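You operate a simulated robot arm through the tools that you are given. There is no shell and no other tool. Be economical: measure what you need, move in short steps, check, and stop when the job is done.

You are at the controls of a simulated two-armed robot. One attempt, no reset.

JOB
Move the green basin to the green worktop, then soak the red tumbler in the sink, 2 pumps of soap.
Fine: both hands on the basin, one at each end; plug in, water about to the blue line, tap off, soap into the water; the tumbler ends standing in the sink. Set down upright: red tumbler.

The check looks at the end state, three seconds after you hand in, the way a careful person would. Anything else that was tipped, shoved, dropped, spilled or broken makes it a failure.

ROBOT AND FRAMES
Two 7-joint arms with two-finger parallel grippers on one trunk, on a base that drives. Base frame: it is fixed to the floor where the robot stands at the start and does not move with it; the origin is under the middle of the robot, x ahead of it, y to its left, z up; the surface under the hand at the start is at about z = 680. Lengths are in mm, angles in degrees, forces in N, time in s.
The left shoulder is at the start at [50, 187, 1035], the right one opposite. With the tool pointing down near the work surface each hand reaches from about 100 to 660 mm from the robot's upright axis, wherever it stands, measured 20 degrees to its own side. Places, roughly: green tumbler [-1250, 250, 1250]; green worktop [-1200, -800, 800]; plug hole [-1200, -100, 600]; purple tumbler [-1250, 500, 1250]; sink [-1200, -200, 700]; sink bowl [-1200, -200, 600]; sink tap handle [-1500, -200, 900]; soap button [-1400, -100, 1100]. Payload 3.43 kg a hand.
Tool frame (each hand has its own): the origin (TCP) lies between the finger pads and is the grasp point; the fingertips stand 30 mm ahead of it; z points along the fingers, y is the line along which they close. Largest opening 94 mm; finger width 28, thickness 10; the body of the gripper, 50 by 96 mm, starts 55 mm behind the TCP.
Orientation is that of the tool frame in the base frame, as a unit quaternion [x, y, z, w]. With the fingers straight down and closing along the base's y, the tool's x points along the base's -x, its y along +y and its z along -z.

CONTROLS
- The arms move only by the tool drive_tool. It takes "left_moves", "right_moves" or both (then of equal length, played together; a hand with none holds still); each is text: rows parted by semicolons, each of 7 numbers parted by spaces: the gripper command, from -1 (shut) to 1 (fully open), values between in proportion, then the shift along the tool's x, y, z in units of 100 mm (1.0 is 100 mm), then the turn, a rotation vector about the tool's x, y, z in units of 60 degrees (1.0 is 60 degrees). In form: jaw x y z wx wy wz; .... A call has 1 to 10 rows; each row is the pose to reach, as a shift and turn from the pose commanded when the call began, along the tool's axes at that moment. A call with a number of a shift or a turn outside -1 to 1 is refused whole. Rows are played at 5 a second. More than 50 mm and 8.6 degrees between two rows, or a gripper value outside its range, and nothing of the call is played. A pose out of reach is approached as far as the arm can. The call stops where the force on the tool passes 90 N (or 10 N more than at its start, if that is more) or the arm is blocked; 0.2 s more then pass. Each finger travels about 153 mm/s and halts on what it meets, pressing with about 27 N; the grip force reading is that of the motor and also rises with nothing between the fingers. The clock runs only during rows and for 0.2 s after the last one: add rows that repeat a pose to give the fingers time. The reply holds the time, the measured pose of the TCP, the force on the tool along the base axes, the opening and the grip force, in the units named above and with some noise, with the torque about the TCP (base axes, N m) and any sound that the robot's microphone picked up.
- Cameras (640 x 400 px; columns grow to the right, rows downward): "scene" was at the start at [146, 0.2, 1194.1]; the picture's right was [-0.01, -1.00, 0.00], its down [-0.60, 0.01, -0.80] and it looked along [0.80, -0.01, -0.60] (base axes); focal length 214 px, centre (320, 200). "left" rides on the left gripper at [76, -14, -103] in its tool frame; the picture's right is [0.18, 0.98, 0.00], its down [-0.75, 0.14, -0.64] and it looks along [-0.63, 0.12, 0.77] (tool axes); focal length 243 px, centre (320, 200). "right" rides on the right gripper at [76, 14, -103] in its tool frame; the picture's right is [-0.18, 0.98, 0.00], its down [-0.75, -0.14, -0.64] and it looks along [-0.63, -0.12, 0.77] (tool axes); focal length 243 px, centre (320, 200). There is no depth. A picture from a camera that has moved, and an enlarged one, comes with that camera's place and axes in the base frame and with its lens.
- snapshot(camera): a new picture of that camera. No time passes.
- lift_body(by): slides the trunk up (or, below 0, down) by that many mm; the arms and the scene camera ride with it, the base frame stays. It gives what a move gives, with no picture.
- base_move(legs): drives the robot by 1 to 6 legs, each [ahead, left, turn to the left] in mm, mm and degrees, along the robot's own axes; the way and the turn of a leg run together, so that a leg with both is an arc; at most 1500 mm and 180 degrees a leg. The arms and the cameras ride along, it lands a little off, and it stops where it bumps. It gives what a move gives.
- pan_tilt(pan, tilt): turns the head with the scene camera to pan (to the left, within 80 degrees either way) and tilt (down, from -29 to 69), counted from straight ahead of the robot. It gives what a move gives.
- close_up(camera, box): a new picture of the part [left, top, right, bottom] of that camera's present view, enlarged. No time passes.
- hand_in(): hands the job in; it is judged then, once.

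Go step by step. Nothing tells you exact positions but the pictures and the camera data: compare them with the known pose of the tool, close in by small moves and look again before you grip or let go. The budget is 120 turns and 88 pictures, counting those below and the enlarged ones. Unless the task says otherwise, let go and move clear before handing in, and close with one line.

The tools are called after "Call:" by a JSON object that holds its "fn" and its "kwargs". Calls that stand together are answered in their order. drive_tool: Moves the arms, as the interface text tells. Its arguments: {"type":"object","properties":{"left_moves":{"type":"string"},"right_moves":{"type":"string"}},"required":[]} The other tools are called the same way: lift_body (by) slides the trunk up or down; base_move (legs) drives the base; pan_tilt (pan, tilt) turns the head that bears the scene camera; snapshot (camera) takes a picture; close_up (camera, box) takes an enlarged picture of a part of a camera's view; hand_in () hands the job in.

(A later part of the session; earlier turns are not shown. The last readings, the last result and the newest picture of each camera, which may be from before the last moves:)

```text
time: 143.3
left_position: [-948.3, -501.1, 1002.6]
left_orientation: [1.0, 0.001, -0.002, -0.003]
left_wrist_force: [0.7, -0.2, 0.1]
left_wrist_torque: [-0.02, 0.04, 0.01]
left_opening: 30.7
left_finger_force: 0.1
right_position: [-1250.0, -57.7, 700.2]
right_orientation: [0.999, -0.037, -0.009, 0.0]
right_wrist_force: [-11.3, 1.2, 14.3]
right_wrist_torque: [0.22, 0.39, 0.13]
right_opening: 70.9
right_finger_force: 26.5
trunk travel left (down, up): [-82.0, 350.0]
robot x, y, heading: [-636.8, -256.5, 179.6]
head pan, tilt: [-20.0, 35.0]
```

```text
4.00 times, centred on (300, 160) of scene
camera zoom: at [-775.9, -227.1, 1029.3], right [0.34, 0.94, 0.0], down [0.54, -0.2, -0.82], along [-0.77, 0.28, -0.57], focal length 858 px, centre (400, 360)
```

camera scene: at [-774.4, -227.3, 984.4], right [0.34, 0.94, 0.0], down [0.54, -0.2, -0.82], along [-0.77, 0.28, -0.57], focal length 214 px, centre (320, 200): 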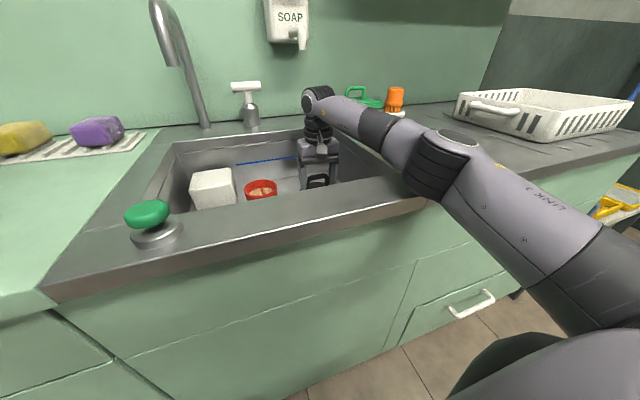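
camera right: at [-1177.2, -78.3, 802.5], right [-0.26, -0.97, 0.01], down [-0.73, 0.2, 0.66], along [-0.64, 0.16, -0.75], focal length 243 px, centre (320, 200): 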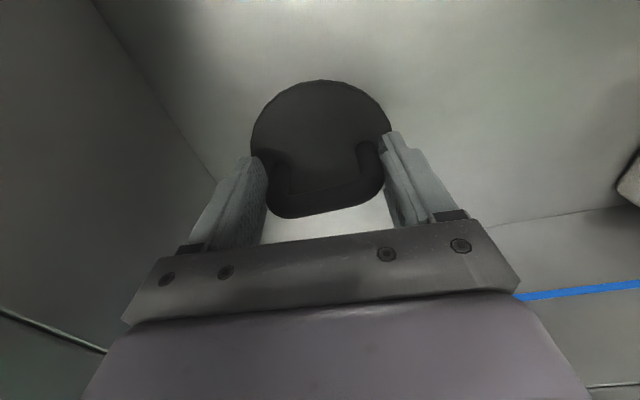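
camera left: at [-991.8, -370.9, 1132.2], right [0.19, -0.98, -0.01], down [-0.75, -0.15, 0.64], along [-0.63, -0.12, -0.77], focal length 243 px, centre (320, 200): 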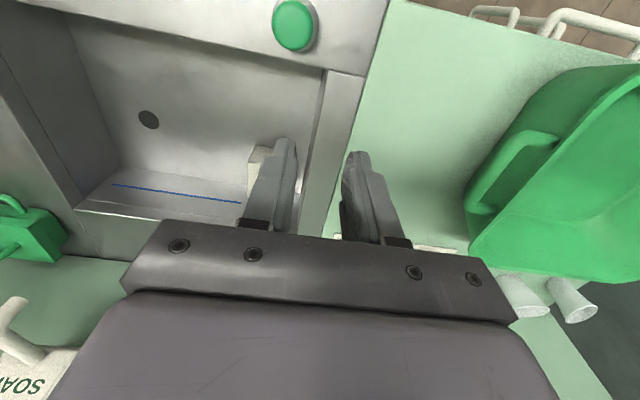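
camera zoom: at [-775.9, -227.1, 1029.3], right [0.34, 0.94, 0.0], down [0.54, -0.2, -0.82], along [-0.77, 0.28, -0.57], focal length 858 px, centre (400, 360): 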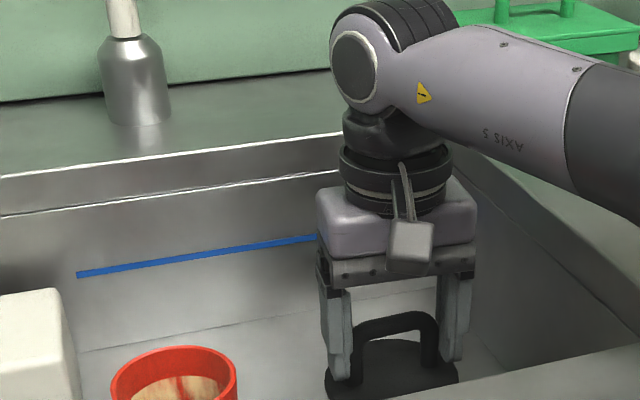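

The plug lies flat over the hole, a flat cover type. I'll release it and rise.

Call:
{"fn": "drive_tool", "kwargs": {"right_moves": "-1 -0.03 0 -0.05 0 0 0;-0.2 -0.03 0 -0.05 0 0 0;0.65 -0.03 0 -0.05 0 0 0;1 -0.03 0 -0.05 0 0 0;1 -0.03 0 -0.05 0 0 0"}}

Call:
{"fn": "lift_body", "kwargs": {"by": 170}}

Call:
{"fn": "snapshot", "kwargs": {"camera": "right"}}

```text
time: 144.5
left_position: [-948.6, -500.7, 1003.5]
left_orientation: [1.0, 0.001, -0.001, -0.004]
left_wrist_force: [-0.6, -0.2, -0.2]
left_wrist_torque: [-0.02, 0.06, 0.03]
left_opening: 30.7
left_finger_force: 0.0
right_position: [-1252.9, -59.3, 705.1]
right_orientation: [0.999, -0.037, -0.005, 0.002]
right_wrist_force: [1.4, 0.1, 0.4]
right_wrist_torque: [0.0, 0.02, -0.01]
right_opening: 93.7
right_finger_force: 0.0
trunk travel left (down, up): [-82.0, 350.0]
robot x, y, heading: [-636.9, -257.1, 180.0]
head pan, tilt: [-20.0, 35.0]
```

```text
time: 146.4
left_position: [-949.9, -500.5, 1172.4]
left_orientation: [1.0, 0.001, -0.001, -0.003]
left_wrist_force: [-0.3, 0.1, -0.5]
left_wrist_torque: [0.03, 0.01, -0.01]
left_opening: 30.4
left_finger_force: 0.1
right_position: [-1253.2, -58.5, 873.9]
right_orientation: [0.999, -0.037, -0.005, 0.002]
right_wrist_force: [0.1, -0.8, -1.1]
right_wrist_torque: [0.01, 0.0, -0.03]
right_opening: 94.2
right_finger_force: 0.1
trunk travel left (down, up): [-252.0, 180.0]
robot x, y, heading: [-636.7, -256.6, 179.8]
head pan, tilt: [-20.0, 35.0]
```

```text
18 pictures are left
camera right: at [-1177.7, -78.2, 976.0], right [-0.26, -0.97, 0.01], down [-0.73, 0.2, 0.65], along [-0.63, 0.16, -0.76], focal length 243 px, centre (320, 200)
```

right: 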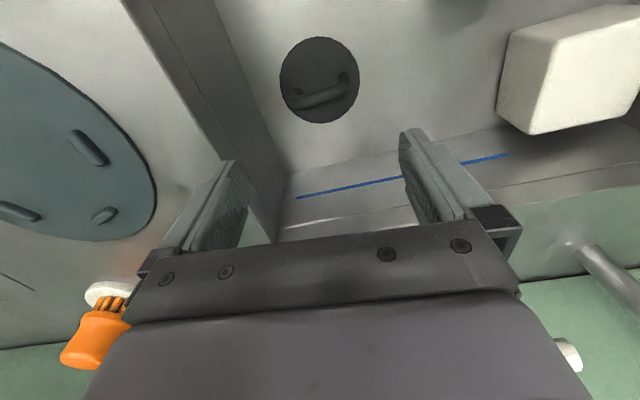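

The plug covers the hole. Next the tap: its handle is near (-1465, -188, 901), so I'll look closely at it.

Call:
{"fn": "pan_tilt", "kwargs": {"pan": 0, "tilt": 30}}

Call:
{"fn": "close_up", "kwargs": {"camera": "scene", "box": [250, 120, 410, 240]}}

```text
time: 147.2
left_position: [-948.9, -501.6, 1172.3]
left_orientation: [1.0, 0.001, -0.002, -0.003]
left_wrist_force: [0.8, 0.4, 1.0]
left_wrist_torque: [-0.05, -0.01, 0.0]
left_opening: 30.4
left_finger_force: 0.0
right_position: [-1254.3, -58.5, 874.8]
right_orientation: [0.999, -0.036, -0.006, 0.002]
right_wrist_force: [0.1, 0.6, 0.6]
right_wrist_torque: [0.01, 0.0, -0.01]
right_opening: 93.9
right_finger_force: 0.0
trunk travel left (down, up): [-252.0, 180.0]
robot x, y, heading: [-635.5, -261.0, 179.7]
head pan, tilt: [0.0, 30.0]
```

```text
3.33 times, centred on (330, 180) of scene
camera zoom: at [-784.2, -256.9, 1206.8], right [0.0, 1.0, 0.0], down [0.5, 0.0, -0.87], along [-0.87, 0.0, -0.5], focal length 715 px, centre (287, 267)
```

zoom: 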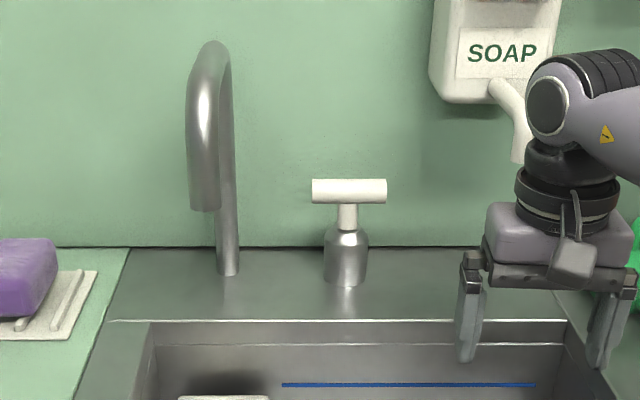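

The handle is a T-bar along y on a vertical stem, so I'll try it as a turn valve by pushing one end with closed fingers. First I retract the right hand, then pitch the fingers forward.

Call:
{"fn": "drive_tool", "kwargs": {"right_moves": "-1 0.1 0 -0.35 0 0 0;-1 0.3 0 -0.7 0 0 0;-1 0.6 0 -1 0 0 0;-1 0.9 0 -1 0 0 0;-1 0.9 0 -1 0 0 0"}}

Call:
{"fn": "drive_tool", "kwargs": {"right_moves": "-1 0.3 0 -0.2 0 0 0;-1 0.6 0 -0.4 0 0 0;-1 0.9 0 -0.6 0 0 0;-1 0.9 0 -0.6 0 0 0"}}

Call:
{"fn": "drive_tool", "kwargs": {"right_moves": "-1 0 0 0 0 -0.1 0;-1 0 0 0 0 -0.2 0;-1 0 0 0 0 -0.3 0;-1 0 0 0 0 -0.4 0;-1 0 0 0 0 -0.5 0;-1 0 0 0 0 -0.6 0;-1 0 0 0 0 -0.7 0;-1 0 0 0 0 -0.8 0;-1 0 0 0 0 -0.9 0;-1 0 0 0 0 -1 0"}}

```text
time: 148.4
left_position: [-949.1, -501.6, 1173.4]
left_orientation: [1.0, 0.001, -0.001, -0.003]
left_wrist_force: [-0.3, -0.4, -0.6]
left_wrist_torque: [0.01, 0.02, 0.04]
left_opening: 30.7
left_finger_force: 0.0
right_position: [-1160.8, -64.6, 975.1]
right_orientation: [0.999, -0.037, -0.005, 0.001]
right_wrist_force: [-1.1, -0.6, -0.9]
right_wrist_torque: [0.02, -0.01, 0.0]
right_opening: 0.0
right_finger_force: 26.9
trunk travel left (down, up): [-252.0, 180.0]
robot x, y, heading: [-632.0, -256.0, 179.8]
head pan, tilt: [0.0, 30.0]
```

```text
time: 149.4
left_position: [-949.3, -501.0, 1173.6]
left_orientation: [1.0, 0.001, -0.001, -0.003]
left_wrist_force: [-0.1, 0.3, 0.1]
left_wrist_torque: [0.0, -0.01, -0.03]
left_opening: 30.7
left_finger_force: 0.1
right_position: [-1070.7, -69.7, 1032.6]
right_orientation: [0.999, -0.035, -0.004, 0.001]
right_wrist_force: [-0.2, 0.8, -0.4]
right_wrist_torque: [-0.03, -0.02, 0.03]
right_opening: 0.0
right_finger_force: 27.0
trunk travel left (down, up): [-252.0, 180.0]
robot x, y, heading: [-637.4, -257.7, 180.2]
head pan, tilt: [0.0, 30.0]
```

```text
time: 151.7
left_position: [-948.4, -500.8, 1172.6]
left_orientation: [1.0, 0.001, -0.001, -0.004]
left_wrist_force: [-0.1, -0.2, 0.0]
left_wrist_torque: [0.04, -0.04, 0.05]
left_opening: 30.6
left_finger_force: 0.0
right_position: [-1071.2, -70.3, 1032.5]
right_orientation: [0.863, -0.032, -0.505, -0.016]
right_wrist_force: [0.3, -0.9, -0.1]
right_wrist_torque: [-0.01, -0.03, -0.01]
right_opening: 0.1
right_finger_force: 26.1
trunk travel left (down, up): [-252.0, 180.0]
robot x, y, heading: [-634.9, -260.7, 179.7]
head pan, tilt: [0.0, 30.0]
```

The fingers now point forward and 30° down. I'll approach the right end of the T-bar in steps.

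Call:
{"fn": "drive_tool", "kwargs": {"right_moves": "-1 -0.05 0.3 0.2 0 0 0;-1 -0.1 0.6 0.45 0 0 0;-1 -0.15 0.9 0.7 0 0 0;-1 -0.2 1 0.95 0 0 0"}}

Call:
{"fn": "drive_tool", "kwargs": {"right_moves": "-1 -0.1 0.1 0.3 0 0 0;-1 -0.2 0.2 0.65 0 0 0;-1 -0.2 0.2 1 0 0 0;-1 -0.2 0.2 1 0 0 0"}}

Call:
{"fn": "drive_tool", "kwargs": {"right_moves": "-1 -0.1 0 0.35 0 0 0;-1 -0.2 0 0.7 0 0 0;-1 -0.2 0 1 0 0 0;-1 -0.2 0 1 0 0 0"}}

Call:
{"fn": "snapshot", "kwargs": {"camera": "scene"}}

```text
time: 152.7
left_position: [-949.2, -501.1, 1171.7]
left_orientation: [1.0, 0.001, -0.002, -0.004]
left_wrist_force: [0.7, -0.2, 1.1]
left_wrist_torque: [0.0, -0.04, -0.02]
left_opening: 30.9
left_finger_force: 0.0
right_position: [-1174.4, -165.3, 1003.1]
right_orientation: [0.863, -0.032, -0.504, -0.017]
right_wrist_force: [0.2, -0.3, -0.4]
right_wrist_torque: [-0.03, -0.03, -0.01]
right_opening: 0.0
right_finger_force: 26.7
trunk travel left (down, up): [-252.0, 180.0]
robot x, y, heading: [-635.4, -258.9, 180.2]
head pan, tilt: [0.0, 30.0]
```

```text
time: 153.7
left_position: [-948.6, -500.0, 1172.9]
left_orientation: [1.0, 0.001, -0.001, -0.003]
left_wrist_force: [0.0, 0.4, 0.4]
left_wrist_torque: [-0.01, -0.02, 0.02]
left_opening: 31.0
left_finger_force: 0.0
right_position: [-1272.5, -177.7, 971.0]
right_orientation: [0.862, -0.032, -0.505, -0.016]
right_wrist_force: [0.4, 0.0, 0.2]
right_wrist_torque: [-0.01, 0.03, 0.04]
right_opening: 0.0
right_finger_force: 26.5
trunk travel left (down, up): [-252.0, 180.0]
robot x, y, heading: [-636.7, -260.0, 180.2]
head pan, tilt: [0.0, 30.0]
```

```text
time: 154.7
left_position: [-948.8, -500.8, 1172.9]
left_orientation: [1.0, 0.001, -0.002, -0.003]
left_wrist_force: [0.9, 0.1, 0.2]
left_wrist_torque: [0.01, 0.0, 0.01]
left_opening: 30.6
left_finger_force: 0.0
right_position: [-1366.6, -171.1, 938.6]
right_orientation: [0.863, -0.032, -0.504, -0.017]
right_wrist_force: [0.5, 0.1, -1.2]
right_wrist_torque: [0.01, -0.02, 0.01]
right_opening: 0.0
right_finger_force: 27.2
trunk travel left (down, up): [-252.0, 180.0]
robot x, y, heading: [-631.7, -257.3, 179.9]
head pan, tilt: [0.0, 30.0]
```

```text
16 pictures are left
camera scene: at [-784.1, -257.0, 1206.8], right [0.0, 1.0, 0.0], down [0.5, 0.0, -0.87], along [-0.87, 0.0, -0.5], focal length 214 px, centre (320, 200)
```

scene: 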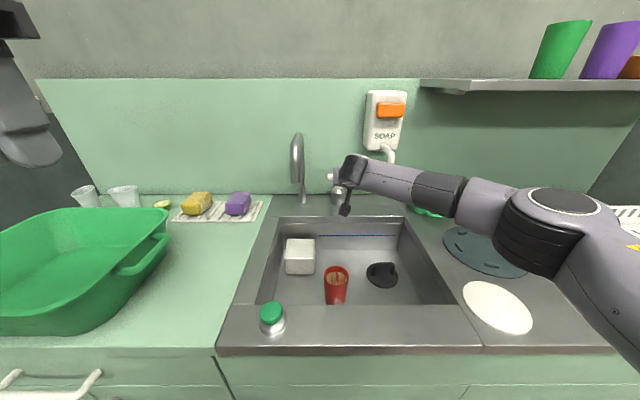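

In front of the bar. I'll advance to contact and then push the right end straight back.

Call:
{"fn": "drive_tool", "kwargs": {"right_moves": "-1 -0.04 0 0.25 0 0 0;-1 -0.07 0 0.48 0 0 0;-1 -0.07 0 0.48 0 0 0"}}

Call:
{"fn": "drive_tool", "kwargs": {"right_moves": "-1 -0.06 0.02 0.1 0 0 0;-1 -0.12 0.05 0.2 0 0 0;-1 -0.19 0.1 0.33 0 0 0;-1 -0.19 0.1 0.33 0 0 0"}}

Call:
{"fn": "close_up", "kwargs": {"camera": "scene", "box": [220, 110, 420, 320]}}

```text
time: 155.4
left_position: [-948.0, -500.2, 1173.5]
left_orientation: [1.0, 0.0, -0.002, -0.004]
left_wrist_force: [0.6, -0.4, 0.9]
left_wrist_torque: [0.01, -0.02, 0.02]
left_opening: 30.8
left_finger_force: 0.2
right_position: [-1411.2, -167.3, 921.6]
right_orientation: [0.863, -0.032, -0.504, -0.016]
right_wrist_force: [-0.2, 0.1, 0.2]
right_wrist_torque: [-0.02, -0.02, 0.02]
right_opening: 0.0
right_finger_force: 26.6
trunk travel left (down, up): [-252.0, 180.0]
robot x, y, heading: [-635.6, -262.0, 179.7]
head pan, tilt: [0.0, 30.0]
```

```text
time: 156.4
left_position: [-949.6, -500.6, 1174.3]
left_orientation: [1.0, 0.001, -0.001, -0.005]
left_wrist_force: [-0.5, 0.5, 0.2]
left_wrist_torque: [0.02, 0.02, 0.0]
left_opening: 30.2
left_finger_force: 0.0
right_position: [-1411.8, -166.4, 921.4]
right_orientation: [0.863, -0.032, -0.504, -0.017]
right_wrist_force: [0.1, -0.8, 0.2]
right_wrist_torque: [0.01, -0.01, 0.02]
right_opening: 0.0
right_finger_force: 26.9
right hand out of reach, approached as far as the arm can: row 1, 2, 3, 4
trunk travel left (down, up): [-252.0, 180.0]
robot x, y, heading: [-637.5, -261.8, 179.7]
head pan, tilt: [0.0, 30.0]
```

```text
1.90 times, centred on (320, 215) of scene
camera zoom: at [-784.2, -257.0, 1206.8], right [0.0, 1.0, 0.0], down [0.5, 0.0, -0.87], along [-0.87, 0.0, -0.5], focal length 408 px, centre (320, 171)
```

zoom: 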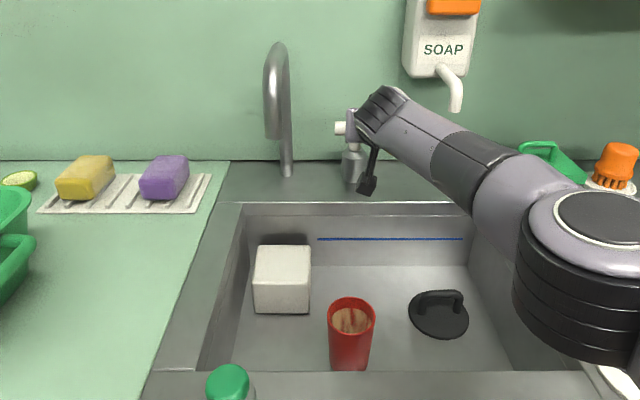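

About 50 mm short. I'll creep the base forward while watching for a block.

Call:
{"fn": "base_move", "kwargs": {"legs": [[18, 0, 0]]}}

Call:
{"fn": "base_move", "kwargs": {"legs": [[15, 0, 0]]}}

```text
time: 157.2
left_position: [-966.7, -500.1, 1173.3]
left_orientation: [1.0, 0.001, -0.001, -0.004]
left_wrist_force: [-0.1, 0.2, 0.6]
left_wrist_torque: [-0.02, 0.01, 0.0]
left_opening: 30.7
left_finger_force: 0.2
right_position: [-1428.0, -166.3, 919.9]
right_orientation: [0.863, -0.032, -0.503, -0.016]
right_wrist_force: [-0.7, -0.3, -0.7]
right_wrist_torque: [0.01, -0.02, -0.01]
right_opening: 0.4
right_finger_force: 27.0
trunk travel left (down, up): [-252.0, 180.0]
robot x, y, heading: [-655.8, -257.7, 179.9]
head pan, tilt: [0.0, 30.0]
```

```text
time: 158.2
left_position: [-980.0, -501.5, 1172.7]
left_orientation: [1.0, 0.001, -0.001, -0.003]
left_wrist_force: [-0.2, -1.1, -0.3]
left_wrist_torque: [0.0, -0.01, 0.01]
left_opening: 30.6
left_finger_force: 0.1
right_position: [-1443.3, -165.1, 924.4]
right_orientation: [0.862, -0.032, -0.506, -0.017]
right_wrist_force: [0.0, 1.0, -0.1]
right_wrist_torque: [0.01, -0.02, 0.01]
right_opening: 0.2
right_finger_force: 27.6
trunk travel left (down, up): [-252.0, 180.0]
robot x, y, heading: [-665.9, -256.5, 179.8]
head pan, tilt: [0.0, 30.0]
stopped in leg 1: the robot was blocked; the commanded pose is now the measured one
```

Call:
{"fn": "close_up", "kwargs": {"camera": "scene", "box": [250, 110, 410, 230]}}

Call:
{"fn": "snapshot", "kwargs": {"camera": "right"}}

```text
3.33 times, centred on (330, 170) of scene
camera zoom: at [-815.9, -256.8, 1206.8], right [0.0, 1.0, 0.0], down [0.5, 0.0, -0.87], along [-0.87, 0.0, -0.5], focal length 715 px, centre (287, 300)
```

zoom: 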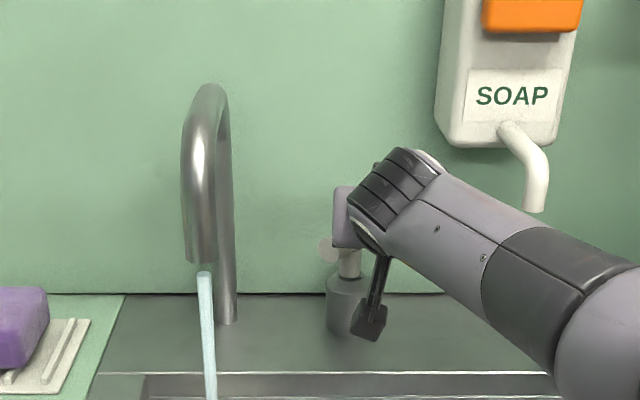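

```text
13 pictures are left
camera right: at [-1319.0, -188.4, 907.5], right [-0.16, -0.97, 0.16], down [0.2, 0.13, 0.97], along [-0.97, 0.19, 0.18], focal length 243 px, centre (320, 200)
```

right: 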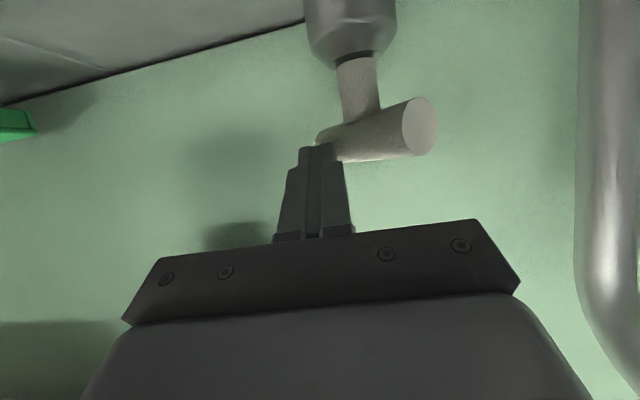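

The water is running and the bar turned about 50°. I'll withdraw and set up in front of the left end, ready to close, then check the level.

Call:
{"fn": "drive_tool", "kwargs": {"right_moves": "-1 0.12 0 -0.22 0 0 0;-1 0.27 0 -0.48 0 0 0"}}

Call:
{"fn": "base_move", "kwargs": {"legs": [[-10, 65, 0]]}}

Call:
{"fn": "snapshot", "kwargs": {"camera": "scene"}}

```text
time: 158.8
left_position: [-981.1, -499.9, 1173.0]
left_orientation: [1.0, 0.001, 0.0, -0.003]
left_wrist_force: [-0.3, -0.8, 0.2]
left_wrist_torque: [-0.02, -0.04, 0.02]
left_opening: 30.7
left_finger_force: 0.1
right_position: [-1388.5, -165.9, 923.2]
right_orientation: [0.861, -0.034, -0.507, -0.018]
right_wrist_force: [-0.7, 0.4, 0.0]
right_wrist_torque: [0.02, 0.04, 0.01]
right_opening: 0.0
right_finger_force: 27.2
trunk travel left (down, up): [-252.0, 180.0]
robot x, y, heading: [-665.8, -259.4, 179.7]
head pan, tilt: [0.0, 30.0]
```

```text
time: 160.0
left_position: [-971.5, -564.6, 1172.5]
left_orientation: [1.0, 0.0, 0.0, -0.004]
left_wrist_force: [-0.6, 0.6, -0.7]
left_wrist_torque: [0.02, -0.01, -0.01]
left_opening: 30.6
left_finger_force: 0.1
right_position: [-1378.7, -231.4, 922.2]
right_orientation: [0.862, -0.032, -0.505, -0.017]
right_wrist_force: [0.5, 0.0, 0.6]
right_wrist_torque: [0.01, -0.01, 0.0]
right_opening: 0.1
right_finger_force: 27.0
trunk travel left (down, up): [-252.0, 180.0]
robot x, y, heading: [-659.4, -323.8, 179.5]
head pan, tilt: [0.0, 30.0]
```

```text
12 pictures are left
camera scene: at [-806.1, -320.8, 1206.8], right [0.0, 1.0, 0.0], down [0.5, 0.0, -0.87], along [-0.87, 0.0, -0.5], focal length 214 px, centre (320, 200)
```

scene: 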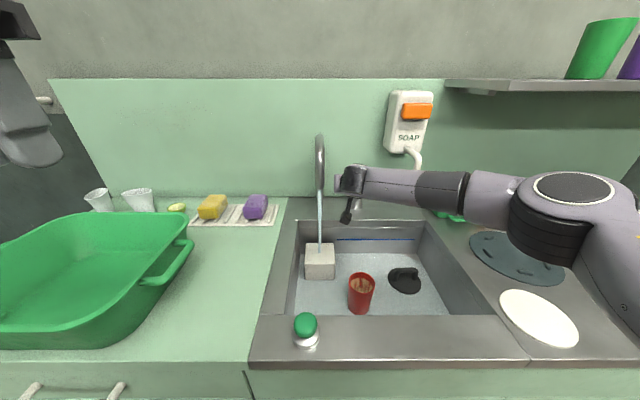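

Water is pooling and the hand is in front of the left end. I'll wait a couple of seconds and gauge the level.

Call:
{"fn": "drive_tool", "kwargs": {"right_moves": "-1 0 0 0 0 0 0;-1 0 0 0 0 0 0;-1 0 0 0 0 0 0;-1 0 0 0 0 0 0;-1 0 0 0 0 0 0;-1 0 0 0 0 0 0;-1 0 0 0 0 0 0;-1 0 0 0 0 0 0;-1 0 0 0 0 0 0;-1 0 0 0 0 0 0"}}

Call:
{"fn": "close_up", "kwargs": {"camera": "scene", "box": [270, 200, 450, 330]}}

```text
time: 162.2
left_position: [-971.5, -564.5, 1173.1]
left_orientation: [1.0, 0.001, 0.0, -0.003]
left_wrist_force: [-0.3, -0.9, 1.1]
left_wrist_torque: [0.0, -0.04, 0.0]
left_opening: 30.6
left_finger_force: 0.0
right_position: [-1379.8, -231.6, 922.4]
right_orientation: [0.862, -0.032, -0.506, -0.017]
right_wrist_force: [0.1, 0.4, 0.3]
right_wrist_torque: [-0.02, 0.0, -0.01]
right_opening: 0.1
right_finger_force: 27.3
trunk travel left (down, up): [-252.0, 180.0]
robot x, y, heading: [-657.7, -323.9, 179.8]
head pan, tilt: [0.0, 30.0]
```

```text
3.08 times, centred on (360, 265) of scene
camera zoom: at [-806.1, -320.6, 1206.8], right [0.0, 1.0, 0.0], down [0.5, 0.0, -0.87], along [-0.87, 0.0, -0.5], focal length 660 px, centre (197, 0)
```

zoom: 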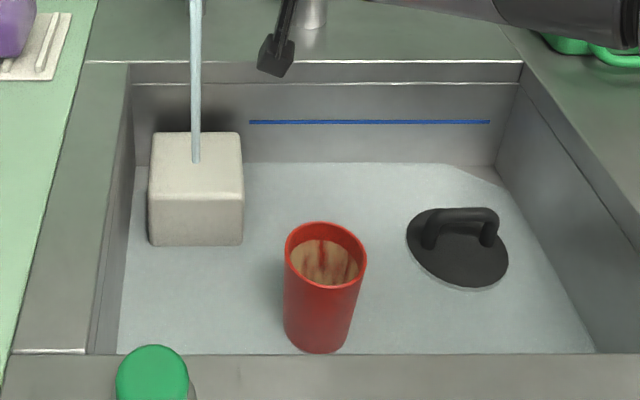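

The water is about 11 mm deep after 4.4 s, with the line about 60 mm above that. I'll keep waiting.

Call:
{"fn": "drive_tool", "kwargs": {"right_moves": "-1 0 0 0 0 0 0;-1 0 0 0 0 0 0;-1 0 0 0 0 0 0;-1 0 0 0 0 0 0;-1 0 0 0 0 0 0;-1 0 0 0 0 0 0;-1 0 0 0 0 0 0;-1 0 0 0 0 0 0;-1 0 0 0 0 0 0;-1 0 0 0 0 0 0"}}

Call:
{"fn": "drive_tool", "kwargs": {"right_moves": "-1 0 0 0 0 0 0;-1 0 0 0 0 0 0;-1 0 0 0 0 0 0;-1 0 0 0 0 0 0;-1 0 0 0 0 0 0;-1 0 0 0 0 0 0;-1 0 0 0 0 0 0;-1 0 0 0 0 0 0;-1 0 0 0 0 0 0;-1 0 0 0 0 0 0"}}

Call:
{"fn": "drive_tool", "kwargs": {"right_moves": "-1 0 0 0 0 0 0;-1 0 0 0 0 0 0;-1 0 0 0 0 0 0;-1 0 0 0 0 0 0;-1 0 0 0 0 0 0;-1 0 0 0 0 0 0;-1 0 0 0 0 0 0;-1 0 0 0 0 0 0;-1 0 0 0 0 0 0;-1 0 0 0 0 0 0"}}

Call:
{"fn": "close_up", "kwargs": {"camera": "scene", "box": [270, 200, 450, 330]}}

```text
time: 164.4
left_position: [-971.0, -564.9, 1172.9]
left_orientation: [1.0, 0.001, 0.0, -0.004]
left_wrist_force: [0.9, -0.5, -0.3]
left_wrist_torque: [0.0, 0.01, -0.02]
left_opening: 30.7
left_finger_force: 0.0
right_position: [-1378.6, -231.8, 923.7]
right_orientation: [0.862, -0.032, -0.505, -0.017]
right_wrist_force: [0.2, -0.2, -0.3]
right_wrist_torque: [-0.03, 0.0, 0.0]
right_opening: 0.0
right_finger_force: 27.2
trunk travel left (down, up): [-252.0, 180.0]
robot x, y, heading: [-659.1, -322.6, 179.8]
head pan, tilt: [0.0, 30.0]
```

```text
time: 166.6
left_position: [-971.6, -565.0, 1173.1]
left_orientation: [1.0, 0.001, 0.0, -0.003]
left_wrist_force: [0.6, -0.1, 0.3]
left_wrist_torque: [-0.02, -0.05, 0.0]
left_opening: 30.6
left_finger_force: 0.0
right_position: [-1378.6, -231.9, 924.3]
right_orientation: [0.862, -0.033, -0.505, -0.018]
right_wrist_force: [-0.5, 0.6, -0.2]
right_wrist_torque: [0.01, 0.0, 0.0]
right_opening: 0.0
right_finger_force: 27.3
trunk travel left (down, up): [-252.0, 180.0]
robot x, y, heading: [-659.8, -322.1, 179.7]
head pan, tilt: [0.0, 30.0]
```

```text
time: 168.8
left_position: [-971.0, -565.3, 1173.7]
left_orientation: [1.0, 0.0, 0.0, -0.005]
left_wrist_force: [0.5, 0.3, 0.6]
left_wrist_torque: [-0.01, -0.01, 0.02]
left_opening: 30.7
left_finger_force: 0.3
right_position: [-1379.0, -231.4, 923.8]
right_orientation: [0.861, -0.032, -0.507, -0.017]
right_wrist_force: [-0.3, 0.3, 0.0]
right_wrist_torque: [-0.04, 0.0, -0.01]
right_opening: 0.0
right_finger_force: 27.6
trunk travel left (down, up): [-252.0, 180.0]
robot x, y, heading: [-657.1, -324.0, 179.8]
head pan, tilt: [0.0, 30.0]
```

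```text
3.08 times, centred on (360, 265) of scene
camera zoom: at [-806.1, -320.6, 1206.8], right [0.0, 1.0, 0.0], down [0.5, 0.0, -0.87], along [-0.87, 0.0, -0.5], focal length 660 px, centre (197, 0)
```

zoom: 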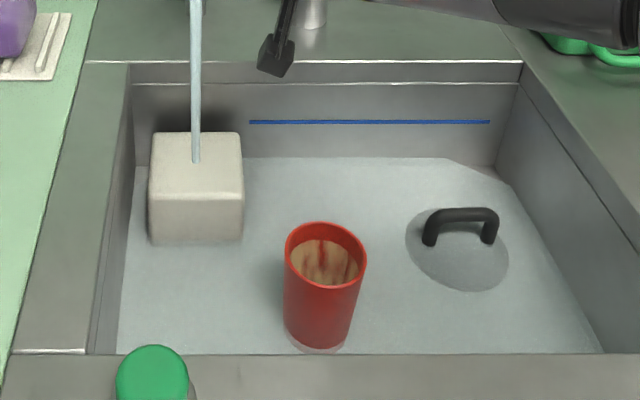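

The level rises about 1.2 mm/s, so about 45 s remain. I'll wait in a batch and recheck.

Call:
{"fn": "drive_tool", "kwargs": {"right_moves": "-1 0 0 0 0 0 0;-1 0 0 0 0 0 0;-1 0 0 0 0 0 0;-1 0 0 0 0 0 0;-1 0 0 0 0 0 0;-1 0 0 0 0 0 0;-1 0 0 0 0 0 0;-1 0 0 0 0 0 0;-1 0 0 0 0 0 0;-1 0 0 0 0 0 0"}}

Call:
{"fn": "drive_tool", "kwargs": {"right_moves": "-1 0 0 0 0 0 0;-1 0 0 0 0 0 0;-1 0 0 0 0 0 0;-1 0 0 0 0 0 0;-1 0 0 0 0 0 0;-1 0 0 0 0 0 0;-1 0 0 0 0 0 0;-1 0 0 0 0 0 0;-1 0 0 0 0 0 0;-1 0 0 0 0 0 0"}}

Call:
{"fn": "drive_tool", "kwargs": {"right_moves": "-1 0 0 0 0 0 0;-1 0 0 0 0 0 0;-1 0 0 0 0 0 0;-1 0 0 0 0 0 0;-1 0 0 0 0 0 0;-1 0 0 0 0 0 0;-1 0 0 0 0 0 0;-1 0 0 0 0 0 0;-1 0 0 0 0 0 0;-1 0 0 0 0 0 0"}}

Call:
{"fn": "drive_tool", "kwargs": {"right_moves": "-1 0 0 0 0 0 0;-1 0 0 0 0 0 0;-1 0 0 0 0 0 0;-1 0 0 0 0 0 0;-1 0 0 0 0 0 0;-1 0 0 0 0 0 0;-1 0 0 0 0 0 0;-1 0 0 0 0 0 0;-1 0 0 0 0 0 0;-1 0 0 0 0 0 0"}}

Call:
{"fn": "drive_tool", "kwargs": {"right_moves": "-1 0 0 0 0 0 0;-1 0 0 0 0 0 0;-1 0 0 0 0 0 0;-1 0 0 0 0 0 0;-1 0 0 0 0 0 0;-1 0 0 0 0 0 0;-1 0 0 0 0 0 0;-1 0 0 0 0 0 0;-1 0 0 0 0 0 0;-1 0 0 0 0 0 0"}}

Call:
{"fn": "drive_tool", "kwargs": {"right_moves": "-1 0 0 0 0 0 0;-1 0 0 0 0 0 0;-1 0 0 0 0 0 0;-1 0 0 0 0 0 0;-1 0 0 0 0 0 0;-1 0 0 0 0 0 0;-1 0 0 0 0 0 0;-1 0 0 0 0 0 0;-1 0 0 0 0 0 0;-1 0 0 0 0 0 0"}}

Call:
{"fn": "drive_tool", "kwargs": {"right_moves": "-1 0 0 0 0 0 0;-1 0 0 0 0 0 0;-1 0 0 0 0 0 0;-1 0 0 0 0 0 0;-1 0 0 0 0 0 0;-1 0 0 0 0 0 0;-1 0 0 0 0 0 0;-1 0 0 0 0 0 0;-1 0 0 0 0 0 0;-1 0 0 0 0 0 0"}}

Call:
{"fn": "drive_tool", "kwargs": {"right_moves": "-1 0 0 0 0 0 0;-1 0 0 0 0 0 0;-1 0 0 0 0 0 0;-1 0 0 0 0 0 0;-1 0 0 0 0 0 0;-1 0 0 0 0 0 0;-1 0 0 0 0 0 0;-1 0 0 0 0 0 0;-1 0 0 0 0 0 0;-1 0 0 0 0 0 0"}}

Call:
{"fn": "close_up", "kwargs": {"camera": "scene", "box": [270, 200, 450, 330]}}

```text
time: 171.0
left_position: [-970.8, -564.0, 1173.1]
left_orientation: [1.0, 0.001, 0.001, -0.004]
left_wrist_force: [-0.2, -0.1, -0.1]
left_wrist_torque: [-0.01, -0.02, 0.02]
left_opening: 30.6
left_finger_force: 0.0
right_position: [-1378.6, -230.7, 921.9]
right_orientation: [0.862, -0.033, -0.506, -0.018]
right_wrist_force: [0.9, -0.2, -0.8]
right_wrist_torque: [0.01, 0.0, -0.04]
right_opening: 0.0
right_finger_force: 26.8
trunk travel left (down, up): [-252.0, 180.0]
robot x, y, heading: [-657.3, -322.2, 179.8]
head pan, tilt: [0.0, 30.0]
```

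```text
time: 173.2
left_position: [-971.1, -564.9, 1173.0]
left_orientation: [1.0, 0.001, -0.001, -0.003]
left_wrist_force: [0.3, 0.2, -0.5]
left_wrist_torque: [-0.03, -0.02, -0.01]
left_opening: 30.5
left_finger_force: 0.1
right_position: [-1379.0, -232.1, 923.2]
right_orientation: [0.862, -0.033, -0.505, -0.018]
right_wrist_force: [-0.7, 0.6, 1.0]
right_wrist_torque: [0.02, -0.03, -0.02]
right_opening: 0.3
right_finger_force: 26.5
trunk travel left (down, up): [-252.0, 180.0]
robot x, y, heading: [-654.0, -321.8, 179.7]
head pan, tilt: [0.0, 30.0]
```

```text
time: 175.4
left_position: [-971.4, -564.8, 1173.3]
left_orientation: [1.0, 0.001, 0.0, -0.004]
left_wrist_force: [-0.1, 0.6, 0.1]
left_wrist_torque: [0.0, 0.02, 0.01]
left_opening: 30.3
left_finger_force: 0.1
right_position: [-1377.9, -232.7, 922.9]
right_orientation: [0.862, -0.032, -0.506, -0.018]
right_wrist_force: [-0.3, -0.4, -0.4]
right_wrist_torque: [-0.01, 0.01, 0.01]
right_opening: 0.0
right_finger_force: 27.0
trunk travel left (down, up): [-252.0, 180.0]
robot x, y, heading: [-661.8, -323.3, 179.8]
head pan, tilt: [0.0, 30.0]
```

```text
time: 177.6
left_position: [-970.7, -565.2, 1173.3]
left_orientation: [1.0, 0.001, 0.0, -0.004]
left_wrist_force: [-0.3, -0.1, 0.4]
left_wrist_torque: [0.03, 0.02, 0.01]
left_opening: 30.6
left_finger_force: 0.1
right_position: [-1379.2, -231.2, 923.2]
right_orientation: [0.862, -0.033, -0.506, -0.018]
right_wrist_force: [-0.4, -0.1, 0.6]
right_wrist_torque: [0.0, -0.01, 0.0]
right_opening: 0.0
right_finger_force: 26.8
trunk travel left (down, up): [-252.0, 180.0]
robot x, y, heading: [-663.2, -319.5, 179.7]
head pan, tilt: [0.0, 30.0]
```

```text
time: 179.8
left_position: [-971.2, -564.0, 1173.5]
left_orientation: [1.0, 0.0, 0.0, -0.003]
left_wrist_force: [-0.2, 0.5, -0.3]
left_wrist_torque: [-0.02, -0.01, -0.01]
left_opening: 30.4
left_finger_force: 0.0
right_position: [-1379.0, -232.3, 922.9]
right_orientation: [0.862, -0.032, -0.506, -0.017]
right_wrist_force: [-0.1, -0.6, -0.7]
right_wrist_torque: [0.0, 0.0, -0.03]
right_opening: 0.0
right_finger_force: 26.4
trunk travel left (down, up): [-252.0, 180.0]
robot x, y, heading: [-656.6, -322.9, 179.9]
head pan, tilt: [0.0, 30.0]
```

```text
time: 182.0
left_position: [-971.4, -565.1, 1171.8]
left_orientation: [1.0, 0.0, 0.0, -0.004]
left_wrist_force: [0.2, 0.6, -0.6]
left_wrist_torque: [0.01, -0.02, -0.01]
left_opening: 30.7
left_finger_force: 0.1
right_position: [-1379.5, -231.5, 922.6]
right_orientation: [0.862, -0.032, -0.506, -0.017]
right_wrist_force: [-0.5, 0.6, 0.1]
right_wrist_torque: [-0.02, -0.01, 0.0]
right_opening: 0.0
right_finger_force: 26.8
trunk travel left (down, up): [-252.0, 180.0]
robot x, y, heading: [-659.2, -320.2, 179.7]
head pan, tilt: [0.0, 30.0]
```

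```text
time: 184.2
left_position: [-970.5, -564.5, 1172.9]
left_orientation: [1.0, 0.0, 0.0, -0.003]
left_wrist_force: [-0.3, 0.3, 0.9]
left_wrist_torque: [-0.02, 0.03, -0.02]
left_opening: 30.6
left_finger_force: 0.1
right_position: [-1378.8, -232.1, 923.2]
right_orientation: [0.862, -0.033, -0.506, -0.018]
right_wrist_force: [0.4, -0.6, 0.0]
right_wrist_torque: [0.02, 0.0, 0.02]
right_opening: 0.0
right_finger_force: 26.9
trunk travel left (down, up): [-252.0, 180.0]
robot x, y, heading: [-656.8, -323.5, 179.8]
head pan, tilt: [0.0, 30.0]
```

```text
time: 186.4
left_position: [-971.7, -564.0, 1173.6]
left_orientation: [1.0, 0.001, -0.001, -0.003]
left_wrist_force: [0.1, -1.0, 0.1]
left_wrist_torque: [0.02, -0.05, -0.02]
left_opening: 30.6
left_finger_force: 0.1
right_position: [-1380.2, -232.0, 923.6]
right_orientation: [0.862, -0.032, -0.506, -0.018]
right_wrist_force: [-0.8, 0.4, -0.5]
right_wrist_torque: [-0.01, 0.01, 0.05]
right_opening: 0.1
right_finger_force: 27.0
trunk travel left (down, up): [-252.0, 180.0]
robot x, y, heading: [-657.4, -321.8, 179.7]
head pan, tilt: [0.0, 30.0]
```

```text
3.08 times, centred on (360, 265) of scene
camera zoom: at [-806.1, -320.6, 1206.8], right [0.0, 1.0, 0.0], down [0.5, 0.0, -0.87], along [-0.87, 0.0, -0.5], focal length 660 px, centre (197, 0)
```

zoom: 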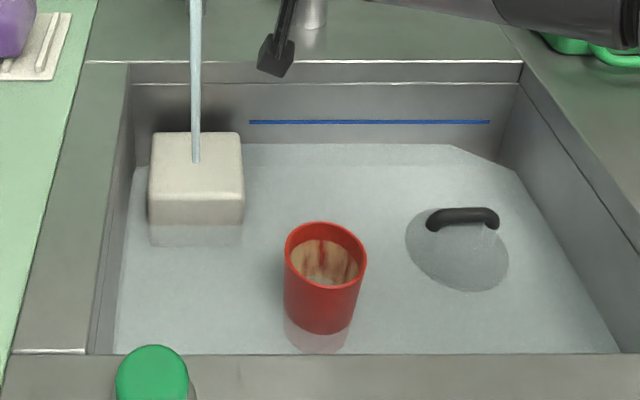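

The surface is at row 144 with the line at 122, rising 0.8 rows/s. About 26 s remain; I'll wait 20 s and check.

Call:
{"fn": "drive_tool", "kwargs": {"right_moves": "-1 0 0 0 0 0 0;-1 0 0 0 0 0 0;-1 0 0 0 0 0 0;-1 0 0 0 0 0 0;-1 0 0 0 0 0 0;-1 0 0 0 0 0 0;-1 0 0 0 0 0 0;-1 0 0 0 0 0 0;-1 0 0 0 0 0 0;-1 0 0 0 0 0 0"}}

Call:
{"fn": "drive_tool", "kwargs": {"right_moves": "-1 0 0 0 0 0 0;-1 0 0 0 0 0 0;-1 0 0 0 0 0 0;-1 0 0 0 0 0 0;-1 0 0 0 0 0 0;-1 0 0 0 0 0 0;-1 0 0 0 0 0 0;-1 0 0 0 0 0 0;-1 0 0 0 0 0 0;-1 0 0 0 0 0 0"}}

Call:
{"fn": "drive_tool", "kwargs": {"right_moves": "-1 0 0 0 0 0 0;-1 0 0 0 0 0 0;-1 0 0 0 0 0 0;-1 0 0 0 0 0 0;-1 0 0 0 0 0 0;-1 0 0 0 0 0 0;-1 0 0 0 0 0 0;-1 0 0 0 0 0 0;-1 0 0 0 0 0 0;-1 0 0 0 0 0 0"}}

Call:
{"fn": "drive_tool", "kwargs": {"right_moves": "-1 0 0 0 0 0 0;-1 0 0 0 0 0 0;-1 0 0 0 0 0 0;-1 0 0 0 0 0 0;-1 0 0 0 0 0 0;-1 0 0 0 0 0 0;-1 0 0 0 0 0 0;-1 0 0 0 0 0 0;-1 0 0 0 0 0 0;-1 0 0 0 0 0 0"}}

Call:
{"fn": "drive_tool", "kwargs": {"right_moves": "-1 0 0 0 0 0 0;-1 0 0 0 0 0 0;-1 0 0 0 0 0 0;-1 0 0 0 0 0 0;-1 0 0 0 0 0 0;-1 0 0 0 0 0 0;-1 0 0 0 0 0 0;-1 0 0 0 0 0 0;-1 0 0 0 0 0 0;-1 0 0 0 0 0 0"}}

Call:
{"fn": "drive_tool", "kwargs": {"right_moves": "-1 0 0 0 0 0 0;-1 0 0 0 0 0 0;-1 0 0 0 0 0 0;-1 0 0 0 0 0 0;-1 0 0 0 0 0 0;-1 0 0 0 0 0 0;-1 0 0 0 0 0 0;-1 0 0 0 0 0 0;-1 0 0 0 0 0 0;-1 0 0 0 0 0 0"}}

Call:
{"fn": "drive_tool", "kwargs": {"right_moves": "-1 0 0 0 0 0 0;-1 0 0 0 0 0 0;-1 0 0 0 0 0 0;-1 0 0 0 0 0 0;-1 0 0 0 0 0 0;-1 0 0 0 0 0 0;-1 0 0 0 0 0 0;-1 0 0 0 0 0 0;-1 0 0 0 0 0 0;-1 0 0 0 0 0 0"}}

Call:
{"fn": "drive_tool", "kwargs": {"right_moves": "-1 0 0 0 0 0 0;-1 0 0 0 0 0 0;-1 0 0 0 0 0 0;-1 0 0 0 0 0 0;-1 0 0 0 0 0 0;-1 0 0 0 0 0 0;-1 0 0 0 0 0 0;-1 0 0 0 0 0 0;-1 0 0 0 0 0 0;-1 0 0 0 0 0 0"}}

Call:
{"fn": "drive_tool", "kwargs": {"right_moves": "-1 0 0 0 0 0 0;-1 0 0 0 0 0 0;-1 0 0 0 0 0 0;-1 0 0 0 0 0 0;-1 0 0 0 0 0 0;-1 0 0 0 0 0 0;-1 0 0 0 0 0 0;-1 0 0 0 0 0 0;-1 0 0 0 0 0 0;-1 0 0 0 0 0 0"}}

Call:
{"fn": "close_up", "kwargs": {"camera": "scene", "box": [270, 160, 450, 290]}}

```text
time: 188.6
left_position: [-972.3, -564.9, 1173.2]
left_orientation: [1.0, 0.001, 0.0, -0.004]
left_wrist_force: [0.3, 0.1, 0.2]
left_wrist_torque: [-0.01, 0.0, 0.0]
left_opening: 30.8
left_finger_force: 0.0
right_position: [-1378.9, -231.7, 922.8]
right_orientation: [0.862, -0.032, -0.505, -0.017]
right_wrist_force: [-0.4, -0.4, 0.0]
right_wrist_torque: [-0.01, -0.01, -0.01]
right_opening: 0.4
right_finger_force: 27.0
trunk travel left (down, up): [-252.0, 180.0]
robot x, y, heading: [-658.4, -320.3, 179.7]
head pan, tilt: [0.0, 30.0]
```

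```text
time: 190.8
left_position: [-970.9, -563.9, 1172.9]
left_orientation: [1.0, 0.001, 0.0, -0.003]
left_wrist_force: [-0.2, 0.5, 0.5]
left_wrist_torque: [-0.03, 0.0, -0.02]
left_opening: 30.4
left_finger_force: 0.1
right_position: [-1379.3, -231.8, 922.1]
right_orientation: [0.861, -0.033, -0.507, -0.018]
right_wrist_force: [-0.5, -0.4, 0.1]
right_wrist_torque: [0.0, 0.01, -0.02]
right_opening: 0.0
right_finger_force: 26.9
trunk travel left (down, up): [-252.0, 180.0]
robot x, y, heading: [-658.8, -324.8, 179.9]
head pan, tilt: [0.0, 30.0]
```

```text
time: 193.0
left_position: [-972.3, -563.8, 1172.6]
left_orientation: [1.0, 0.001, 0.001, -0.003]
left_wrist_force: [0.8, 0.2, -0.3]
left_wrist_torque: [-0.02, 0.02, 0.03]
left_opening: 30.6
left_finger_force: 0.1
right_position: [-1379.4, -231.8, 922.9]
right_orientation: [0.862, -0.033, -0.505, -0.018]
right_wrist_force: [0.3, -0.2, -0.1]
right_wrist_torque: [0.01, -0.03, 0.0]
right_opening: 0.0
right_finger_force: 26.6
trunk travel left (down, up): [-252.0, 180.0]
robot x, y, heading: [-657.1, -319.1, 179.8]
head pan, tilt: [0.0, 30.0]
```

```text
time: 195.2
left_position: [-970.8, -565.1, 1173.3]
left_orientation: [1.0, 0.001, 0.0, -0.004]
left_wrist_force: [-0.4, -1.7, 0.3]
left_wrist_torque: [-0.01, 0.02, 0.04]
left_opening: 30.7
left_finger_force: 0.1
right_position: [-1379.0, -231.5, 923.1]
right_orientation: [0.862, -0.032, -0.505, -0.017]
right_wrist_force: [0.2, -0.1, 0.6]
right_wrist_torque: [-0.03, 0.01, -0.03]
right_opening: 0.0
right_finger_force: 26.7
trunk travel left (down, up): [-252.0, 180.0]
robot x, y, heading: [-655.9, -325.6, 179.8]
head pan, tilt: [0.0, 30.0]
```

```text
time: 197.4
left_position: [-969.9, -564.7, 1172.4]
left_orientation: [1.0, 0.001, 0.0, -0.004]
left_wrist_force: [0.2, -0.1, 0.4]
left_wrist_torque: [-0.01, 0.0, -0.02]
left_opening: 30.8
left_finger_force: 0.1
right_position: [-1379.3, -231.8, 922.3]
right_orientation: [0.862, -0.032, -0.506, -0.018]
right_wrist_force: [0.3, -1.3, 0.1]
right_wrist_torque: [-0.01, 0.04, -0.02]
right_opening: 0.0
right_finger_force: 26.5
trunk travel left (down, up): [-252.0, 180.0]
robot x, y, heading: [-660.0, -322.6, 179.6]
head pan, tilt: [0.0, 30.0]
```

```text
time: 199.6
left_position: [-971.6, -564.8, 1172.0]
left_orientation: [1.0, 0.001, -0.001, -0.003]
left_wrist_force: [0.2, 0.4, -0.1]
left_wrist_torque: [0.03, -0.01, -0.04]
left_opening: 30.5
left_finger_force: 0.1
right_position: [-1379.4, -233.3, 922.3]
right_orientation: [0.862, -0.032, -0.506, -0.017]
right_wrist_force: [-0.4, 0.7, -0.4]
right_wrist_torque: [0.0, -0.03, 0.03]
right_opening: 0.0
right_finger_force: 26.6
trunk travel left (down, up): [-252.0, 180.0]
robot x, y, heading: [-658.8, -321.2, 179.6]
head pan, tilt: [0.0, 30.0]
```

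```text
time: 201.8
left_position: [-969.9, -563.1, 1172.8]
left_orientation: [1.0, 0.001, -0.001, -0.003]
left_wrist_force: [-0.9, 0.1, -0.4]
left_wrist_torque: [-0.01, -0.02, 0.0]
left_opening: 30.5
left_finger_force: 0.0
right_position: [-1377.8, -231.2, 923.4]
right_orientation: [0.862, -0.032, -0.506, -0.018]
right_wrist_force: [0.8, 0.8, -0.2]
right_wrist_torque: [0.0, -0.03, 0.01]
right_opening: 0.1
right_finger_force: 26.6
trunk travel left (down, up): [-252.0, 180.0]
robot x, y, heading: [-657.5, -321.3, 179.7]
head pan, tilt: [0.0, 30.0]
```

```text
time: 204.0
left_position: [-970.6, -565.1, 1172.7]
left_orientation: [1.0, 0.0, 0.0, -0.003]
left_wrist_force: [-0.9, -1.0, -0.8]
left_wrist_torque: [-0.03, -0.03, 0.02]
left_opening: 30.9
left_finger_force: 0.0
right_position: [-1378.2, -231.4, 923.6]
right_orientation: [0.862, -0.032, -0.506, -0.017]
right_wrist_force: [0.2, 0.3, 0.6]
right_wrist_torque: [0.02, 0.01, -0.02]
right_opening: 0.0
right_finger_force: 26.9
trunk travel left (down, up): [-252.0, 180.0]
robot x, y, heading: [-656.9, -320.8, 179.9]
head pan, tilt: [0.0, 30.0]
```

```text
time: 206.2
left_position: [-970.3, -564.6, 1173.1]
left_orientation: [1.0, 0.0, 0.0, -0.003]
left_wrist_force: [0.0, -0.6, 1.4]
left_wrist_torque: [0.02, -0.01, 0.02]
left_opening: 30.4
left_finger_force: 0.0
right_position: [-1379.9, -231.8, 921.9]
right_orientation: [0.862, -0.032, -0.506, -0.017]
right_wrist_force: [0.0, 0.6, 0.0]
right_wrist_torque: [-0.02, 0.03, 0.0]
right_opening: 0.4
right_finger_force: 26.8
trunk travel left (down, up): [-252.0, 180.0]
robot x, y, heading: [-662.6, -321.0, 180.0]
head pan, tilt: [0.0, 30.0]
```

```text
3.08 times, centred on (360, 225) of scene
camera zoom: at [-806.1, -320.6, 1206.8], right [0.0, 1.0, 0.0], down [0.5, 0.0, -0.87], along [-0.87, 0.0, -0.5], focal length 660 px, centre (197, 123)
```

zoom: 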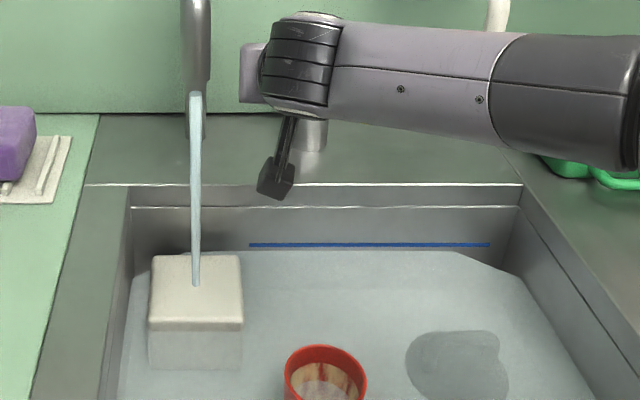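

The surface is just below the line. I'll wait a moment while aligning to y≈-216, then push the left end back to close.

Call:
{"fn": "drive_tool", "kwargs": {"right_moves": "-1 0 -0.07 0 0 0 0;-1 0 -0.14 0 0 0 0;-1 0 -0.14 0 0 0 0;-1 0 -0.14 0 0 0 0;-1 0 -0.14 0 0 0 0;-1 0 -0.14 0 0 0 0;-1 0 -0.14 0 0 0 0;-1 0 -0.14 0 0 0 0;-1 0 -0.14 0 0 0 0;-1 0 -0.14 0 0 0 0"}}

Call:
{"fn": "drive_tool", "kwargs": {"right_moves": "-1 0 0 0 0 0 0;-1 0 0 0 0 0 0;-1 0 0 0 0 0 0;-1 0 0 0 0 0 0;-1 -0.05 0 0.09 0 0 0;-1 -0.1 0 0.18 0 0 0;-1 -0.15 0 0.27 0 0 0;-1 -0.2 0 0.35 0 0 0;-1 -0.25 0 0.44 0 0 0;-1 -0.25 0 0.44 0 0 0"}}

Call:
{"fn": "close_up", "kwargs": {"camera": "scene", "box": [270, 130, 450, 260]}}

```text
time: 208.4
left_position: [-972.1, -564.0, 1173.0]
left_orientation: [1.0, 0.001, 0.001, -0.003]
left_wrist_force: [0.0, 0.2, 0.0]
left_wrist_torque: [0.0, 0.02, 0.01]
left_opening: 30.5
left_finger_force: 0.1
right_position: [-1378.2, -216.6, 923.1]
right_orientation: [0.862, -0.032, -0.505, -0.017]
right_wrist_force: [0.1, 0.4, -0.1]
right_wrist_torque: [-0.01, -0.01, 0.02]
right_opening: 0.0
right_finger_force: 27.2
trunk travel left (down, up): [-252.0, 180.0]
robot x, y, heading: [-654.9, -325.5, 179.5]
head pan, tilt: [0.0, 30.0]
```

```text
time: 210.6
left_position: [-969.5, -564.0, 1172.6]
left_orientation: [1.0, 0.0, 0.001, -0.004]
left_wrist_force: [0.2, 0.5, -0.4]
left_wrist_torque: [-0.02, 0.01, 0.01]
left_opening: 30.8
left_finger_force: 0.1
right_position: [-1428.1, -209.7, 922.2]
right_orientation: [0.862, -0.034, -0.506, -0.02]
right_wrist_force: [0.7, 1.3, 2.4]
right_wrist_torque: [0.01, 0.02, -0.03]
right_opening: 0.0
right_finger_force: 26.9
trunk travel left (down, up): [-252.0, 180.0]
robot x, y, heading: [-657.2, -324.0, 179.7]
head pan, tilt: [0.0, 30.0]
```

```text
3.08 times, centred on (360, 195) of scene
camera zoom: at [-805.9, -320.2, 1206.8], right [0.0, 1.0, 0.0], down [0.5, 0.0, -0.87], along [-0.87, 0.0, -0.5], focal length 660 px, centre (197, 215)
```

zoom: 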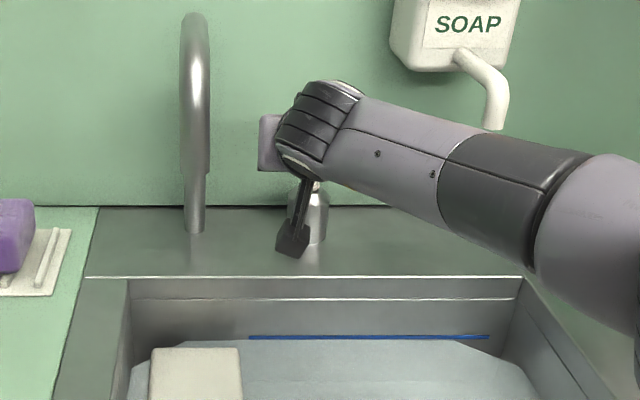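

The tap is off with the water right at the blue line. Now I retract the hand, raise the trunk, and sidestep right towards the soap button near (-1415, -63, 1128).

Call:
{"fn": "drive_tool", "kwargs": {"right_moves": "-1 0.16 0 -0.29 0 0 0;-1 0.32 0 -0.58 0 0 0;-1 0.49 0 -0.87 0 0 0;-1 0.49 0 -0.87 0 0 0"}}

Call:
{"fn": "lift_body", "kwargs": {"by": 175}}

Call:
{"fn": "base_move", "kwargs": {"legs": [[0, -140, 0]]}}

Call:
{"fn": "snapshot", "kwargs": {"camera": "scene"}}

```text
time: 211.6
left_position: [-971.5, -564.2, 1173.0]
left_orientation: [1.0, 0.001, 0.0, -0.004]
left_wrist_force: [1.6, -0.9, -1.5]
left_wrist_torque: [0.03, -0.04, 0.0]
left_opening: 30.6
left_finger_force: 0.0
right_position: [-1328.5, -221.4, 922.5]
right_orientation: [0.861, -0.033, -0.506, -0.018]
right_wrist_force: [0.0, -0.4, 0.3]
right_wrist_torque: [0.01, -0.01, 0.0]
right_opening: 0.0
right_finger_force: 27.3
trunk travel left (down, up): [-252.0, 180.0]
robot x, y, heading: [-659.9, -317.5, 179.5]
head pan, tilt: [0.0, 30.0]
```

```text
time: 213.6
left_position: [-971.6, -565.0, 1347.3]
left_orientation: [1.0, 0.0, 0.001, -0.003]
left_wrist_force: [-0.4, -0.9, -0.1]
left_wrist_torque: [-0.01, -0.01, -0.03]
left_opening: 30.6
left_finger_force: 0.2
right_position: [-1328.5, -224.0, 1098.1]
right_orientation: [0.862, -0.033, -0.505, -0.018]
right_wrist_force: [0.0, -0.2, 0.2]
right_wrist_torque: [-0.01, -0.01, -0.01]
right_opening: 0.0
right_finger_force: 26.8
trunk travel left (down, up): [-427.0, 5.0]
robot x, y, heading: [-655.0, -319.2, 179.9]
head pan, tilt: [0.0, 30.0]
```

```text
time: 215.5
left_position: [-969.8, -426.3, 1347.2]
left_orientation: [1.0, 0.003, 0.0, -0.003]
left_wrist_force: [-0.3, 0.2, 0.9]
left_wrist_torque: [-0.01, -0.01, -0.01]
left_opening: 30.7
left_finger_force: 0.1
right_position: [-1329.3, -85.2, 1097.2]
right_orientation: [0.862, -0.03, -0.505, -0.016]
right_wrist_force: [0.1, 0.8, -0.1]
right_wrist_torque: [0.0, -0.01, 0.0]
right_opening: 0.0
right_finger_force: 26.7
trunk travel left (down, up): [-427.0, 5.0]
robot x, y, heading: [-657.7, -185.5, -180.0]
head pan, tilt: [0.0, 30.0]
```

```text
6 pictures are left
camera scene: at [-805.9, -181.7, 1381.8], right [0.0, 1.0, 0.0], down [0.5, 0.0, -0.87], along [-0.87, 0.0, -0.5], focal length 214 px, centre (320, 200)
```

scene: 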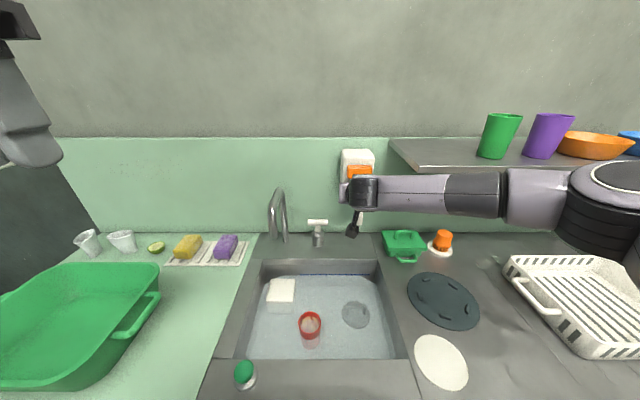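

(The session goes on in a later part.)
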